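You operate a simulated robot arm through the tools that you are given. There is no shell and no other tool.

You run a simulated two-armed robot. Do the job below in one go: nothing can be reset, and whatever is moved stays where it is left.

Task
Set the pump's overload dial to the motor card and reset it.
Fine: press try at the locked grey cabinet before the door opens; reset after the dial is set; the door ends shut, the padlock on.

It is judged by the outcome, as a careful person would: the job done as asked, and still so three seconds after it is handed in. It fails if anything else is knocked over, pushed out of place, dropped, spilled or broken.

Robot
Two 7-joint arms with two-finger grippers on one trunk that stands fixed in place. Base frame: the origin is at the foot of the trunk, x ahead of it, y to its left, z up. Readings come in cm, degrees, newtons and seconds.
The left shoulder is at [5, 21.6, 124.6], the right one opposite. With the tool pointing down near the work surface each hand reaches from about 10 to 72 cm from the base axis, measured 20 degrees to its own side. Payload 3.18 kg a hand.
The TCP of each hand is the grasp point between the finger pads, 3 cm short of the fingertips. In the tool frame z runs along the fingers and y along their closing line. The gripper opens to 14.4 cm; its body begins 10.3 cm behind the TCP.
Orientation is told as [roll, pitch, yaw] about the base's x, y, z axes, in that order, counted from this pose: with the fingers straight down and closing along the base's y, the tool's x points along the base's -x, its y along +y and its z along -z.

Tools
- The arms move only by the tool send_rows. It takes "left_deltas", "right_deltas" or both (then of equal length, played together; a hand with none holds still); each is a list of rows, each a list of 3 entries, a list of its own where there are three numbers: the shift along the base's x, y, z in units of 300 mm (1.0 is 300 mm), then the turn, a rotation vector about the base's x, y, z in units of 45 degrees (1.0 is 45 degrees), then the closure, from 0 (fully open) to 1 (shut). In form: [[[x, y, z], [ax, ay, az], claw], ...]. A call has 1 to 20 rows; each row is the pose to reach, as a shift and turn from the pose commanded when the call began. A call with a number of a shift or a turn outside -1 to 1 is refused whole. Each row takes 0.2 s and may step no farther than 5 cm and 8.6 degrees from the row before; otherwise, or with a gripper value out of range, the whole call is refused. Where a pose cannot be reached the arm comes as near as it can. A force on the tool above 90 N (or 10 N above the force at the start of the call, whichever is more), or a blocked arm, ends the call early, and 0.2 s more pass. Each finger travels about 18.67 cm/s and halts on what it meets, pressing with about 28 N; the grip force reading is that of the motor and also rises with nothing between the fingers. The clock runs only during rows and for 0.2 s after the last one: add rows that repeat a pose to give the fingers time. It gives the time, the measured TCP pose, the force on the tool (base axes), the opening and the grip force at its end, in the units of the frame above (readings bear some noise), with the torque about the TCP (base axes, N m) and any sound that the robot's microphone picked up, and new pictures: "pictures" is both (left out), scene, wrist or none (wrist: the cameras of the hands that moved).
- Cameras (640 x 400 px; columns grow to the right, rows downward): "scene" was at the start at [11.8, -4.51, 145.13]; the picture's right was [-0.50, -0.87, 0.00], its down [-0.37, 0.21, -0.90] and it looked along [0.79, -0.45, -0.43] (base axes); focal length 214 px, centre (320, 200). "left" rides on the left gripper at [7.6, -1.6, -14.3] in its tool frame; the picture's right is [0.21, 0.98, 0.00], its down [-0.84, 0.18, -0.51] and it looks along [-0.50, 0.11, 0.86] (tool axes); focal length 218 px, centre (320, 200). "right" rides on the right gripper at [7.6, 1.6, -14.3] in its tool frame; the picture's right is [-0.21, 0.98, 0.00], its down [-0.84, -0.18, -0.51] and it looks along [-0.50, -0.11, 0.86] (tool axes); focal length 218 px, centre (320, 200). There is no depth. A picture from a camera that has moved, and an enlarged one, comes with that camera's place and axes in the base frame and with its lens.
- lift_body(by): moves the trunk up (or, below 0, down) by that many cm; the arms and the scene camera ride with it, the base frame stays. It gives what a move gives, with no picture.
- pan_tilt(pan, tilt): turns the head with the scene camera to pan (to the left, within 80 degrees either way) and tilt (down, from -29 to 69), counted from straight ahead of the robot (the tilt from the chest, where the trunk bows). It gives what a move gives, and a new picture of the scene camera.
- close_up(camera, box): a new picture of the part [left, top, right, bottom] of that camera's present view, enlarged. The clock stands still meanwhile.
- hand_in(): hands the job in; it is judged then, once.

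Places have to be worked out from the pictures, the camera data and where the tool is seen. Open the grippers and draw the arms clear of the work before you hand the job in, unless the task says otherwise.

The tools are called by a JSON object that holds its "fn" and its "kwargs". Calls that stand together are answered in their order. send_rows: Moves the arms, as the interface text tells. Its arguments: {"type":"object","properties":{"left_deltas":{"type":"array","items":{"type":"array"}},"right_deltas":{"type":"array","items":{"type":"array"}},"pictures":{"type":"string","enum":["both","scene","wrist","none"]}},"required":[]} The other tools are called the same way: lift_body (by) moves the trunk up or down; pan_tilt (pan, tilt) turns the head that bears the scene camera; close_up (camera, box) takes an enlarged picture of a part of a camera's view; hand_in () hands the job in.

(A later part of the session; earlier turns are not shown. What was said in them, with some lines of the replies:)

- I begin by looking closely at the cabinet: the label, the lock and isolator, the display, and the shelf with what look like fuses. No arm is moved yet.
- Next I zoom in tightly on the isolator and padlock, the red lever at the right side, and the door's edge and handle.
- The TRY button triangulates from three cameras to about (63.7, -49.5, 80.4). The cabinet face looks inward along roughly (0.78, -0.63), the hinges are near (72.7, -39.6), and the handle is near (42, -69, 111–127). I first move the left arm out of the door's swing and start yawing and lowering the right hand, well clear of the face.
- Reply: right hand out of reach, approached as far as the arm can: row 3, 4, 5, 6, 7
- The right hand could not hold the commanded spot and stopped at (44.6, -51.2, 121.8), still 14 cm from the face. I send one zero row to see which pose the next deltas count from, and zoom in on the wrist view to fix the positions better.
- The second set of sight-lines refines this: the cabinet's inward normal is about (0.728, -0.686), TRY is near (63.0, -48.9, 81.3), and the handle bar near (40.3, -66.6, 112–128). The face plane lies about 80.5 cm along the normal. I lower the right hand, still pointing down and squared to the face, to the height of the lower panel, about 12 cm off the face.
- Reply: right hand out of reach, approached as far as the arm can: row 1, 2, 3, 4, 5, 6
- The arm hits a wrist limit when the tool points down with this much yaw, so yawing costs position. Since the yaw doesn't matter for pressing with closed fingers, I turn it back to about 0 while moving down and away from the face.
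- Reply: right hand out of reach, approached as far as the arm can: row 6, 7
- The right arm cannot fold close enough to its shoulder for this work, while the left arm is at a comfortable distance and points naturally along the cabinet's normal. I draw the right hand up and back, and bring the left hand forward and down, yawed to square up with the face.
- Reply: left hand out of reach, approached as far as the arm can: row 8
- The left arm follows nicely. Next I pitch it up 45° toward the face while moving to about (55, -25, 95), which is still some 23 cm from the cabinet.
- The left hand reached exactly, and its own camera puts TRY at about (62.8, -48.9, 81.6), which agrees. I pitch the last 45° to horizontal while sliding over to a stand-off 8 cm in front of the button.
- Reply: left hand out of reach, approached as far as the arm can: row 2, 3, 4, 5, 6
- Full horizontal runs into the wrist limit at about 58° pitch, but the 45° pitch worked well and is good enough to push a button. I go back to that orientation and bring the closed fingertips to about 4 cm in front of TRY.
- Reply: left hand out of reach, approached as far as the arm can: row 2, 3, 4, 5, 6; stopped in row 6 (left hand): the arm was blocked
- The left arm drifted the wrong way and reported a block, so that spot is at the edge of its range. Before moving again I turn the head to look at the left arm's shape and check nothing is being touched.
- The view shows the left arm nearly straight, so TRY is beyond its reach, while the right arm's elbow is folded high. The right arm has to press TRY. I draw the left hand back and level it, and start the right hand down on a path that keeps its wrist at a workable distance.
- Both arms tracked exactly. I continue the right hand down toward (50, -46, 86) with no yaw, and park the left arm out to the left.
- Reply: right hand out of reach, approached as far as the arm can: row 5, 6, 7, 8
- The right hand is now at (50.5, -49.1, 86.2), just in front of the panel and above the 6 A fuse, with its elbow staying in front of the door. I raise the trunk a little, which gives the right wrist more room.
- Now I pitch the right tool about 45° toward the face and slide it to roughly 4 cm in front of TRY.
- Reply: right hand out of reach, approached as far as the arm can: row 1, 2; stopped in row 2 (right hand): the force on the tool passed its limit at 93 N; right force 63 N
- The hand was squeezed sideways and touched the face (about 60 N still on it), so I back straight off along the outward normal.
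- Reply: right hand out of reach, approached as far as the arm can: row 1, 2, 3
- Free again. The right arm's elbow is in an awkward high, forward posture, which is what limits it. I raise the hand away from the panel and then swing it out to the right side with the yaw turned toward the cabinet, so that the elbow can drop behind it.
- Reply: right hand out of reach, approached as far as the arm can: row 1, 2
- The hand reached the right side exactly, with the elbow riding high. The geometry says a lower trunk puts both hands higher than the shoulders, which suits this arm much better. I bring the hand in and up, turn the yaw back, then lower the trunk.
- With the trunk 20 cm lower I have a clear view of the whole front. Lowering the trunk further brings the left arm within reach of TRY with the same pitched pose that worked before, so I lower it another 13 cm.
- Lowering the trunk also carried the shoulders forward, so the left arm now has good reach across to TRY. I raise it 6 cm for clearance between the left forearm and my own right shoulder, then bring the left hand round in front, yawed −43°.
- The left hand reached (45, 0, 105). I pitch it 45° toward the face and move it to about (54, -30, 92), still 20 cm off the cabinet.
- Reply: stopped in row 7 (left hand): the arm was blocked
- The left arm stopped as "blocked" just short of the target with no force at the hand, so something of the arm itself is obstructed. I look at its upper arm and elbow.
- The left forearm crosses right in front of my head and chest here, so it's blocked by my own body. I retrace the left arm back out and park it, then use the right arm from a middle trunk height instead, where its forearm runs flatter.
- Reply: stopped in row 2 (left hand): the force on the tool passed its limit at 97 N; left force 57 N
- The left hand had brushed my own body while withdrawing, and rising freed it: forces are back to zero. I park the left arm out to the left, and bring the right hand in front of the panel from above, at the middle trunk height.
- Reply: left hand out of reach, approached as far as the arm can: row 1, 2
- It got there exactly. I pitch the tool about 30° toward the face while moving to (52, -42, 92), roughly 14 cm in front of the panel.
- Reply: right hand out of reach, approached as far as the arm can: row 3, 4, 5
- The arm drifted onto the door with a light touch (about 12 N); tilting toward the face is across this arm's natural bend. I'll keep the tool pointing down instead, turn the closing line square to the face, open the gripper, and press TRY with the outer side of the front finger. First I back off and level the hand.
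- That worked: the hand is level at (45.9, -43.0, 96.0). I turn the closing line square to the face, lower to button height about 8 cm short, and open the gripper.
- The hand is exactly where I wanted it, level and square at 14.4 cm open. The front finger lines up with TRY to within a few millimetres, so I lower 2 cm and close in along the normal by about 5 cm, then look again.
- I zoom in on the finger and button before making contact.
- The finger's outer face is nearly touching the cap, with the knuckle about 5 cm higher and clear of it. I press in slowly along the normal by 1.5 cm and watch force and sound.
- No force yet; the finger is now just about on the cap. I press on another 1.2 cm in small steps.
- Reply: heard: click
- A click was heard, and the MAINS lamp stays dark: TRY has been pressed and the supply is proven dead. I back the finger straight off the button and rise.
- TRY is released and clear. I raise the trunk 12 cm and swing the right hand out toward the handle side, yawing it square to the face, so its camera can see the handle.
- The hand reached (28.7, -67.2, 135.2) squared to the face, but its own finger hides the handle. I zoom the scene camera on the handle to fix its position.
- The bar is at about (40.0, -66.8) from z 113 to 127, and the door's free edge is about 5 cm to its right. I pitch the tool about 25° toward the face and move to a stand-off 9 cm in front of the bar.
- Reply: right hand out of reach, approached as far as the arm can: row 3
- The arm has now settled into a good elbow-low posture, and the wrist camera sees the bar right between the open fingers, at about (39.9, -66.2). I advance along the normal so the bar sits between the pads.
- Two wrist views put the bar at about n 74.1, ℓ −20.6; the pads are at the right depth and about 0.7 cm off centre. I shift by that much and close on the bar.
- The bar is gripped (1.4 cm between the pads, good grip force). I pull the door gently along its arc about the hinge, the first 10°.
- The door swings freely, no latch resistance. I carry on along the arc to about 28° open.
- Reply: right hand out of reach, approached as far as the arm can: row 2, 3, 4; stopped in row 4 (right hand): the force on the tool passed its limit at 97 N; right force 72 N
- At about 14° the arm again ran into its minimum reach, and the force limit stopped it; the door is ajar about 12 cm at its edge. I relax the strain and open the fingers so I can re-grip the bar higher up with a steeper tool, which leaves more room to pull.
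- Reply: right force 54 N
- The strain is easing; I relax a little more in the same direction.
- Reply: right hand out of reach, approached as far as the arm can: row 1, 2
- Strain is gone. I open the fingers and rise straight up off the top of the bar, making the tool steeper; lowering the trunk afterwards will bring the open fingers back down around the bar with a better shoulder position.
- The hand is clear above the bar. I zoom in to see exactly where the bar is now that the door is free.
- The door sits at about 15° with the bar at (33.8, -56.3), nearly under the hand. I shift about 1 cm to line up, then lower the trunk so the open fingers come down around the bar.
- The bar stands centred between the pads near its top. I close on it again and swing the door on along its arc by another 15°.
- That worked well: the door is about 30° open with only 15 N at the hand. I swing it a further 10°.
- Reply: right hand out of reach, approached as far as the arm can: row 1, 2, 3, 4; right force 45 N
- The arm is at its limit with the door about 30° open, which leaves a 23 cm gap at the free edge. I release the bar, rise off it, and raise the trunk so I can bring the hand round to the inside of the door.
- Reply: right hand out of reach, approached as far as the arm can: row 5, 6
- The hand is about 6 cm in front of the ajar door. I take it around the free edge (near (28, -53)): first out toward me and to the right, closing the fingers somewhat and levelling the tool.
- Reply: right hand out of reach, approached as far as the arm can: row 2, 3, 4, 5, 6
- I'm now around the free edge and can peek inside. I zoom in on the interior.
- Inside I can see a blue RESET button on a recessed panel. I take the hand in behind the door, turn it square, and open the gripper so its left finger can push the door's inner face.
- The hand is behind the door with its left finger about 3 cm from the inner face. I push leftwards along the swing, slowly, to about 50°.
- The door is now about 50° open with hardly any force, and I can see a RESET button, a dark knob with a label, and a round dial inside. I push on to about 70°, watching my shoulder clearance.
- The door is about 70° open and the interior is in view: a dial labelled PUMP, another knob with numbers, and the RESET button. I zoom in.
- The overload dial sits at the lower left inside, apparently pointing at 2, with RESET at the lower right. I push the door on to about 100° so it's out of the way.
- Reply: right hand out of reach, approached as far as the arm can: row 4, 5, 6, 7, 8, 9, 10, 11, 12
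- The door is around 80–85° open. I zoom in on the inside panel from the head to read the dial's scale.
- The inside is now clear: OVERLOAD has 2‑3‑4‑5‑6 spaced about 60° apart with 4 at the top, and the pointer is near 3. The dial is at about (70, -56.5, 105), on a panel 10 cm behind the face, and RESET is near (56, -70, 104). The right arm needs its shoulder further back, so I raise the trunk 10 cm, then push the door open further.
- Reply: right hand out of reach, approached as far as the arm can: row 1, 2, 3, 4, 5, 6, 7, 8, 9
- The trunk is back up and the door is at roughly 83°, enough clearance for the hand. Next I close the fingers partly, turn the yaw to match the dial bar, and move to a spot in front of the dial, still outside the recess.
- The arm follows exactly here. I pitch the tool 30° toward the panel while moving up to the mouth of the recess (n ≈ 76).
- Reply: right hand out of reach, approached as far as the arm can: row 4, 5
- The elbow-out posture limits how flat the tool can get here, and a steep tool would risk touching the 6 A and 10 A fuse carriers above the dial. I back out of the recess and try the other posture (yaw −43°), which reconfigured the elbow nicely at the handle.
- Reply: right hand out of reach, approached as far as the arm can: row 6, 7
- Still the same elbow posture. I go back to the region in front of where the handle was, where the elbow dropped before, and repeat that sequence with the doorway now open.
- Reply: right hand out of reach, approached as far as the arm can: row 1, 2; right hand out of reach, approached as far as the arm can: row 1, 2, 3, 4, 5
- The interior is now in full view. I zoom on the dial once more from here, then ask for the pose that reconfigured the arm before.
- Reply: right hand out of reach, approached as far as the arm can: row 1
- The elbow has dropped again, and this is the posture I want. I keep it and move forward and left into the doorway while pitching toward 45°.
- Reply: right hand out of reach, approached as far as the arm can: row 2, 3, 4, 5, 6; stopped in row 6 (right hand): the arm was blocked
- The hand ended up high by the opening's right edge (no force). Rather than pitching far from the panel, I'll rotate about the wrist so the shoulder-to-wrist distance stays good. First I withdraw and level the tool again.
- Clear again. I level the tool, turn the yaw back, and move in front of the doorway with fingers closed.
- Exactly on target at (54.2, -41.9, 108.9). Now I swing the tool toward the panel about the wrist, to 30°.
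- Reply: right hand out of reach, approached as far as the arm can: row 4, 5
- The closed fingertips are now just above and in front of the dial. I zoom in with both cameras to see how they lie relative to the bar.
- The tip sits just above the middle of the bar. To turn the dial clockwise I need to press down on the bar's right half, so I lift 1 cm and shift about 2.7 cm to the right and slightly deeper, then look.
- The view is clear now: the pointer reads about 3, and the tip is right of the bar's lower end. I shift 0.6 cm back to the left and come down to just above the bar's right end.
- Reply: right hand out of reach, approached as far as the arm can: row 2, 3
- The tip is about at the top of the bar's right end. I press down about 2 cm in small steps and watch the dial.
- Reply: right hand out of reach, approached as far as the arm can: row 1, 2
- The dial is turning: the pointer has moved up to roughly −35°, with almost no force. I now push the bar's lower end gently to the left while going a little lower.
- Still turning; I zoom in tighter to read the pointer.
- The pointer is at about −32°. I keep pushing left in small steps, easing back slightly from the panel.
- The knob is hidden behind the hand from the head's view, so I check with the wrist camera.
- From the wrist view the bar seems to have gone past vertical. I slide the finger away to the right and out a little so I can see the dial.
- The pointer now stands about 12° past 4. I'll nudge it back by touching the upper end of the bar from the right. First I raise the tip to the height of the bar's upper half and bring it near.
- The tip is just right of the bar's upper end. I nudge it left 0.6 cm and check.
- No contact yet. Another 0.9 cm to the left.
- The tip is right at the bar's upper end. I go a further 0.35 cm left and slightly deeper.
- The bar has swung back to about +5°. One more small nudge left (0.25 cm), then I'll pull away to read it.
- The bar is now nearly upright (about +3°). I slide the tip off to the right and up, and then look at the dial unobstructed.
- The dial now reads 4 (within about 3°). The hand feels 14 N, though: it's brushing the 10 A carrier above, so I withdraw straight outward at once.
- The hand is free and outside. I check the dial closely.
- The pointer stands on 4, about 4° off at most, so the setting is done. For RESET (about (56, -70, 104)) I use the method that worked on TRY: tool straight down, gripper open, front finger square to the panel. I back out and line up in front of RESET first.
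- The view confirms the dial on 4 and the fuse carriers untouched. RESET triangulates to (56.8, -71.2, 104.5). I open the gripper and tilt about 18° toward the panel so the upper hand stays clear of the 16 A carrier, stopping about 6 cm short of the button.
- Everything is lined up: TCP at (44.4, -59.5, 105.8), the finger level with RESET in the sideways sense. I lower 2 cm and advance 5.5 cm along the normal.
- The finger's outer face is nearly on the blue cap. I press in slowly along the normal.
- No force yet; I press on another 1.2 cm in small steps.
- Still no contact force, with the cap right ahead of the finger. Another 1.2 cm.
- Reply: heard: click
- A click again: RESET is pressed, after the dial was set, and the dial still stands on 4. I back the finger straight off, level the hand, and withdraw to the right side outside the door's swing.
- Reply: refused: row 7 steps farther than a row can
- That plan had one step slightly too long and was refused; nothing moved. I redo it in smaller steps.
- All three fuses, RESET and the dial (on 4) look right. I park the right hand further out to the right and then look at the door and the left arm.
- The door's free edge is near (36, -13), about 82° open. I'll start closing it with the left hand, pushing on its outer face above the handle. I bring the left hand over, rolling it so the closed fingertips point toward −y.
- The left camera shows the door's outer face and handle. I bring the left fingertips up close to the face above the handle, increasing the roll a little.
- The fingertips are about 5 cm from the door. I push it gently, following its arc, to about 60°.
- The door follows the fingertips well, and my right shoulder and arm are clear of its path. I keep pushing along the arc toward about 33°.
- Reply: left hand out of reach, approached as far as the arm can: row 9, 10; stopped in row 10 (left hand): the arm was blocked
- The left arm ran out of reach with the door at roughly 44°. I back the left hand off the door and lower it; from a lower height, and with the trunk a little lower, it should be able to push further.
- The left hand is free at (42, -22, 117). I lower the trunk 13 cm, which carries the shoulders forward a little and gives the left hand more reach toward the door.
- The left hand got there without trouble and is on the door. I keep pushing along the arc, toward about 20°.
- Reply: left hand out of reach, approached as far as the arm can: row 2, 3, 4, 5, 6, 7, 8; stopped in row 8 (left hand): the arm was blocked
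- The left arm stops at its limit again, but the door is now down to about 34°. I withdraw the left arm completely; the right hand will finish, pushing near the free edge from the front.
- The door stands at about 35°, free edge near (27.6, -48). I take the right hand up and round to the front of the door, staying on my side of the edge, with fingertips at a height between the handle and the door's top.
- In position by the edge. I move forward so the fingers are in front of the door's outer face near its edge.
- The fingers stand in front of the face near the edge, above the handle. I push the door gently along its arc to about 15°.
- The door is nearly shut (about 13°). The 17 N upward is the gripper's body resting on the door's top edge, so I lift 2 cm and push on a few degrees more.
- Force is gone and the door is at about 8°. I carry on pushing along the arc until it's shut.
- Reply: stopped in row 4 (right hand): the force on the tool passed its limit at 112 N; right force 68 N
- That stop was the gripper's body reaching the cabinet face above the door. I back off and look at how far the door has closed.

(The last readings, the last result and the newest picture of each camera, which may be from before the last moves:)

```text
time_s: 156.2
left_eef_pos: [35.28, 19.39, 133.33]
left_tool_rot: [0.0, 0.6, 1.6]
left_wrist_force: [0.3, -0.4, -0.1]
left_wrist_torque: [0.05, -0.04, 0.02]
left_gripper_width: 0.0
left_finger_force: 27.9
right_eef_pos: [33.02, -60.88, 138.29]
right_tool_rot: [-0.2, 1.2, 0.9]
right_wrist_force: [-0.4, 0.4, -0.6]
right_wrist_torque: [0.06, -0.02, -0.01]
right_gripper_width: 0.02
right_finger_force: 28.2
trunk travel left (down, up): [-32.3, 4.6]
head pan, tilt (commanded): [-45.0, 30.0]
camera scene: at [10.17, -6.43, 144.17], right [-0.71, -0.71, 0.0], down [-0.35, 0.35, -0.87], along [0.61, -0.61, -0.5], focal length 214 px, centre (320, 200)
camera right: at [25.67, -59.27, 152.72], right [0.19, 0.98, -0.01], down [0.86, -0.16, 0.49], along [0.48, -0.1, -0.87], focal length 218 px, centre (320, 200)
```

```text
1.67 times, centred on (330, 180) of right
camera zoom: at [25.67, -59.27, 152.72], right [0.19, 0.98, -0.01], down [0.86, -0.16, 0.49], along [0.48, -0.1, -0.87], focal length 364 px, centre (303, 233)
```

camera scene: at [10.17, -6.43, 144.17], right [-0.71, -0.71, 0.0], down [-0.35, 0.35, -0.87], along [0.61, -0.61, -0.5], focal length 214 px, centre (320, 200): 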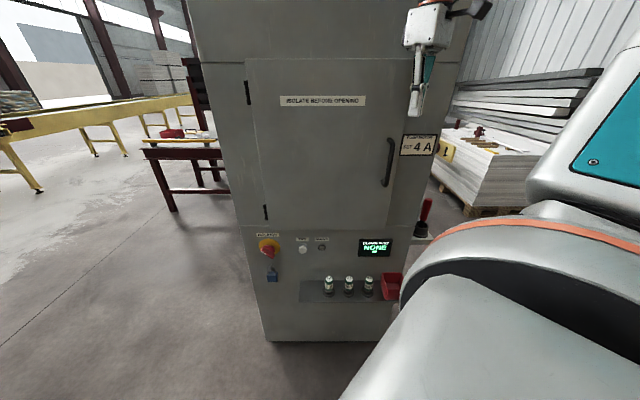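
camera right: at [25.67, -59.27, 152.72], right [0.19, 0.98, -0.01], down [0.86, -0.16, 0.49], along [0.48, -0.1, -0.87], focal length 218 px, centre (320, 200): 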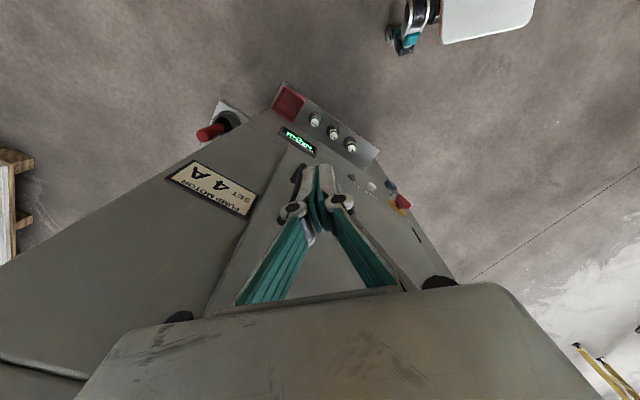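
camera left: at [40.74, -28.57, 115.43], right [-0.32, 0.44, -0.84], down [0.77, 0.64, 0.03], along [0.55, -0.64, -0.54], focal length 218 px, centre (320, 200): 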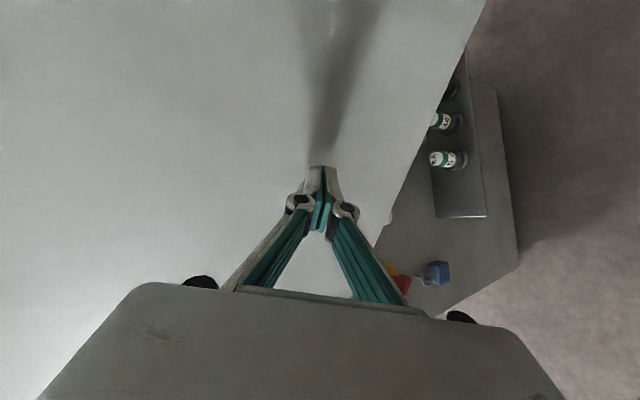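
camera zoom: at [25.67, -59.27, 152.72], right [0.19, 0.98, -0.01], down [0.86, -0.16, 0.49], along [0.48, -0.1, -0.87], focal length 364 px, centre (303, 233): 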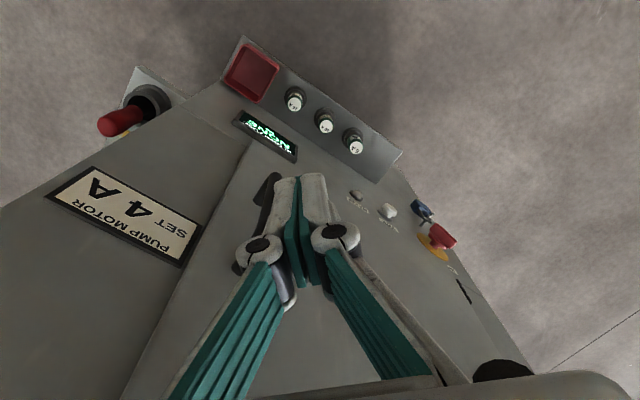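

The door looks shut and its edges line up with the frame. To be sure, I press once more lower down, between hinge and handle, where the gripper's body bears on the door itself.

{"fn": "send_rows", "kwargs": {"right_deltas": [[[0.03, 0.08, -0.03], [0, 0, 0], 1.0], [[0.08, 0.16, -0.1], [0, 0, 0], 1.0], [[0.14, 0.22, -0.2], [0, 0, 0], 1.0], [[0.2, 0.25, -0.32], [0, 0, 0], 1.0], [[0.25, 0.253, -0.45], [0, 0, 0], 1.0], [[0.25, 0.253, -0.58], [0, 0, 0], 1.0]], "pictures": "both"}}

```text
time_s: 157.6
left_eef_pos: [35.34, 19.58, 133.23]
left_tool_rot: [0.1, 0.7, 1.5]
left_wrist_force: [0.3, 0.7, 0.4]
left_wrist_torque: [-0.02, -0.03, 0.01]
left_gripper_width: 0.01
left_finger_force: 28.3
right_eef_pos: [40.55, -53.15, 121.39]
right_tool_rot: [-0.3, 1.2, 0.9]
right_wrist_force: [0.6, -0.1, -0.2]
right_wrist_torque: [0.03, -0.03, 0.0]
right_gripper_width: 0.0
right_finger_force: 28.1
trunk travel left (down, up): [-32.3, 4.6]
head pan, tilt (commanded): [-45.0, 30.0]
camera scene: at [10.22, -6.38, 144.17], right [-0.71, -0.71, 0.0], down [-0.35, 0.35, -0.87], along [0.61, -0.61, -0.5], focal length 214 px, centre (320, 200)
camera right: at [33.33, -51.53, 135.68], right [0.19, 0.98, -0.01], down [0.86, -0.17, 0.49], along [0.48, -0.1, -0.87], focal length 218 px, centre (320, 200)
```

scene: 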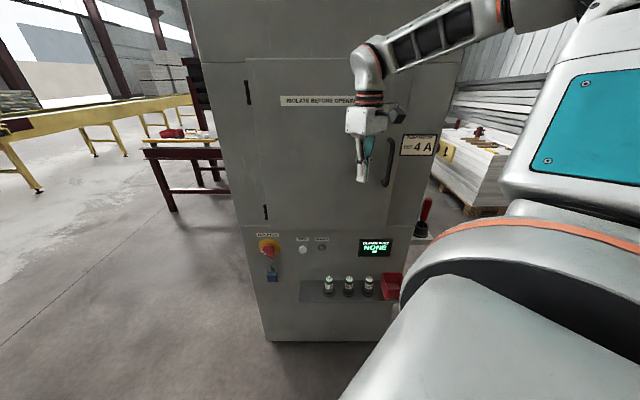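
right: 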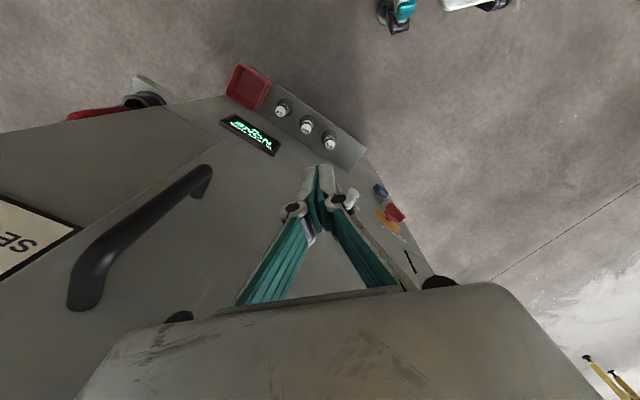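

From here the door's edge looks flush with the frame. I press along the normal in small steps and feel for contact.

{"fn": "send_rows", "kwargs": {"right_deltas": [[[0.036, -0.034, 0], [0, 0, 0], 1.0], [[0.073, -0.069, 0], [0, 0, 0], 1.0], [[0.109, -0.103, 0], [0, 0, 0], 1.0], [[0.146, -0.137, 0], [0, 0, 0], 1.0]], "pictures": "none"}}

{"fn": "send_rows", "kwargs": {"right_deltas": [[[0.01, -0.0095, 0], [0, 0, 0], 1.0], [[0.02, -0.019, 0], [0, 0, 0], 1.0], [[0.03, -0.0285, 0], [0, 0, 0], 1.0], [[0.04, -0.038, 0], [0, 0, 0], 1.0]], "pictures": "none"}}

```text
time_s: 158.6
left_eef_pos: [35.35, 19.62, 133.18]
left_tool_rot: [0.0, 0.5, 1.5]
left_wrist_force: [0.5, -0.3, 0.6]
left_wrist_torque: [0.0, 0.01, 0.01]
left_gripper_width: 0.0
left_finger_force: 27.5
right_eef_pos: [45.01, -57.22, 120.97]
right_tool_rot: [-0.2, 1.3, 0.8]
right_wrist_force: [-0.7, -0.7, -0.2]
right_wrist_torque: [0.0, 0.02, -0.02]
right_gripper_width: 0.01
right_finger_force: 27.6
trunk travel left (down, up): [-32.3, 4.6]
head pan, tilt (commanded): [-45.0, 30.0]
```

```text
time_s: 159.6
left_eef_pos: [34.5, 20.06, 133.34]
left_tool_rot: [-0.4, 0.3, 1.6]
left_wrist_force: [0.2, 0.2, 0.1]
left_wrist_torque: [0.01, -0.05, 0.04]
left_gripper_width: 0.0
left_finger_force: 27.6
right_eef_pos: [45.05, -57.19, 121.28]
right_tool_rot: [0.3, 1.9, 0.9]
right_wrist_force: [-45.1, 32.4, 3.8]
right_wrist_torque: [-5.37, -7.67, -1.12]
right_gripper_width: 0.01
right_finger_force: 28.5
trunk travel left (down, up): [-32.3, 4.6]
head pan, tilt (commanded): [-45.0, 30.0]
stopped in row 4 (right hand): the force on the tool passed its limit at 93 N (the readings are from after the stop); the commanded pose is now the measured one
```

It's solid: the door is fully home against its frame. I back away and draw the right arm clear, opening the gripper.

{"fn": "send_rows", "kwargs": {"right_deltas": [[[-0.05, 0.047, 0.0], [0, 0, 0], 1.0], [[-0.13, 0.12, 0.0], [0, 0, 0], 1.0], [[-0.22, 0.2, 0.03], [0, 0, 0], 1.0], [[-0.3, 0.27, 0.1], [0, 0, 0], 0.8], [[-0.38, 0.34, 0.2], [0, 0, 0], 0.6], [[-0.43, 0.4, 0.32], [0, 0, 0], 0.4], [[-0.47, 0.45, 0.45], [0, 0, 0], 0.2], [[-0.49, 0.5, 0.58], [0, 0, 0], 0.0], [[-0.49, 0.55, 0.65], [0, 0, 0], 0.0]], "left_deltas": [[[0, 0, 0], [0, 0, 0], 0.8], [[0, 0, 0], [0, 0, 0], 0.6], [[0, 0, 0], [0, 0, 0], 0.4], [[0, 0, 0], [0, 0, 0], 0.2], [[0, 0, 0], [0, 0, 0], 0.0], [[0, 0, 0], [0, 0, 0], 0.0], [[0, 0, 0], [0, 0, 0], 0.0], [[0, 0, 0], [0, 0, 0], 0.0], [[0, 0, 0], [0, 0, 0], 0.0]], "pictures": "both"}}

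{"fn": "close_up", "kwargs": {"camera": "scene", "box": [230, 40, 450, 350]}}

{"fn": "close_up", "kwargs": {"camera": "scene", "box": [245, 220, 345, 290]}}

```text
time_s: 161.6
left_eef_pos: [35.41, 19.6, 133.24]
left_tool_rot: [-0.2, 0.5, 1.5]
left_wrist_force: [0.6, 0.4, -0.8]
left_wrist_torque: [0.01, -0.01, 0.03]
left_gripper_width: 14.39
left_finger_force: 0.0
right_eef_pos: [31.34, -41.66, 140.07]
right_tool_rot: [0.4, 2.2, 0.9]
right_wrist_force: [-0.4, 0.3, -0.2]
right_wrist_torque: [-0.02, 0.02, 0.0]
right_gripper_width: 14.39
right_finger_force: 0.1
trunk travel left (down, up): [-32.3, 4.6]
head pan, tilt (commanded): [-45.0, 30.0]
camera scene: at [10.24, -6.28, 144.17], right [-0.71, -0.71, 0.0], down [-0.35, 0.35, -0.87], along [0.61, -0.61, -0.5], focal length 214 px, centre (320, 200)
camera right: at [24.15, -40.03, 154.71], right [0.19, 0.98, 0.0], down [0.86, -0.17, 0.47], along [0.46, -0.09, -0.88], focal length 218 px, centre (320, 200)
camera left: at [27.97, 17.86, 147.46], right [-0.23, 0.97, 0.0], down [0.84, 0.2, 0.5], along [0.48, 0.12, -0.87], focal length 218 px, centre (320, 200)
```

scene: 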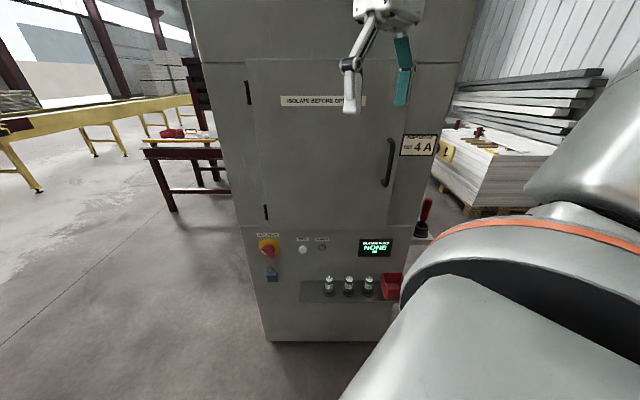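
right: 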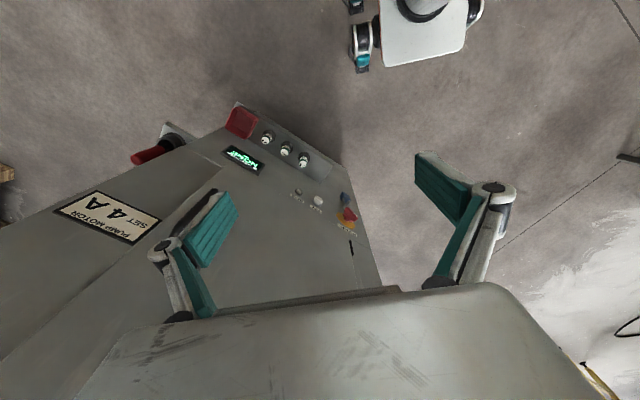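
left: 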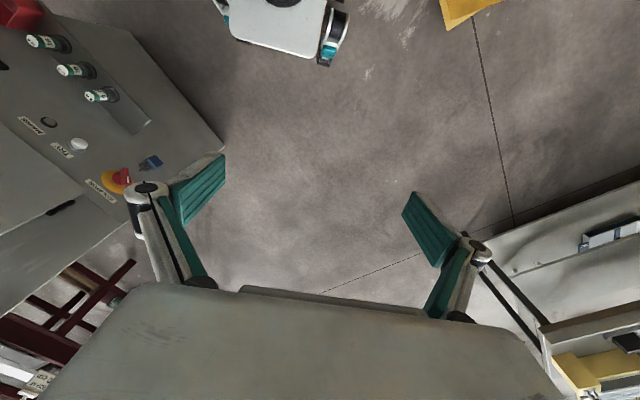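

```text
1.29 times, centred on (340, 195) of scene
camera zoom: at [10.24, -6.28, 144.17], right [-0.71, -0.71, 0.0], down [-0.35, 0.35, -0.87], along [0.61, -0.61, -0.5], focal length 277 px, centre (294, 206)
```

zoom: 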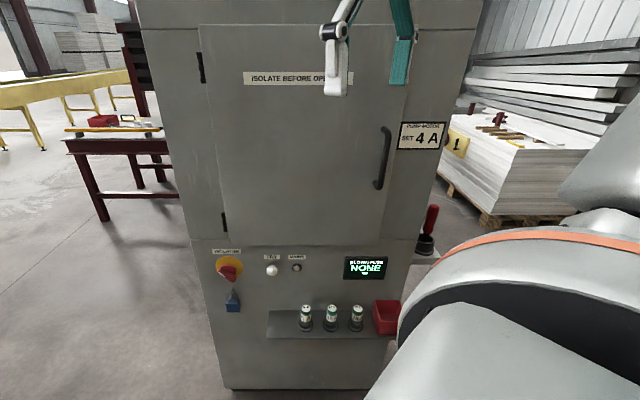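

```text
5.71 times, centred on (295, 255) of scene
camera zoom: at [10.24, -6.28, 144.17], right [-0.71, -0.71, 0.0], down [-0.35, 0.35, -0.87], along [0.61, -0.61, -0.5], focal length 1226 px, centre (463, -114)
```

zoom: 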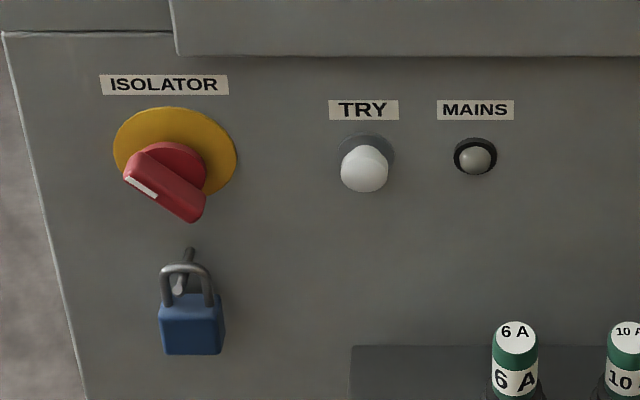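

Final check: the door is shut flush, the padlock hangs on its hasp, and the isolator is unmoved. The MAINS lamp is dark, and the shelf fuses, red tray and screwdriver are in place. Both arms are clear with grippers open, so I hand the job in.

{"fn": "hand_in", "kwargs": {}}

```text
The job is handed in.
```

The overload dial is set to 4 A, as the motor card says, and reset. The door is shut and the padlock is still on.

- **TRY:** I pressed it before opening the door and heard a click. The MAINS lamp stayed dark.
- **Dial:** It was near 3 and now points to 4. From the pictures I judge it about 5° past the mark, on a scale with 60° between numbers. I could not check it again after closing the door.
- **RESET:** I pressed it after setting the dial and heard a click.
- **Door:** I pushed it until it was firm against the frame, and its edges look flush.

While working I made some unplanned contact:

- The gripper pressed against the outside of the cabinet at up to about 110 N, including on the door, the face above it and the door's top edge.
- It brushed the 10 A carrier inside at about 14 N.
- The left hand bumped the robot's own body once.

All three fuse carriers looked in place before I shut the door. In the last pictures the isolator, the shelf fuses, the red tray and the screwdriver also looked unmoved. Both arms are clear with the grippers open.
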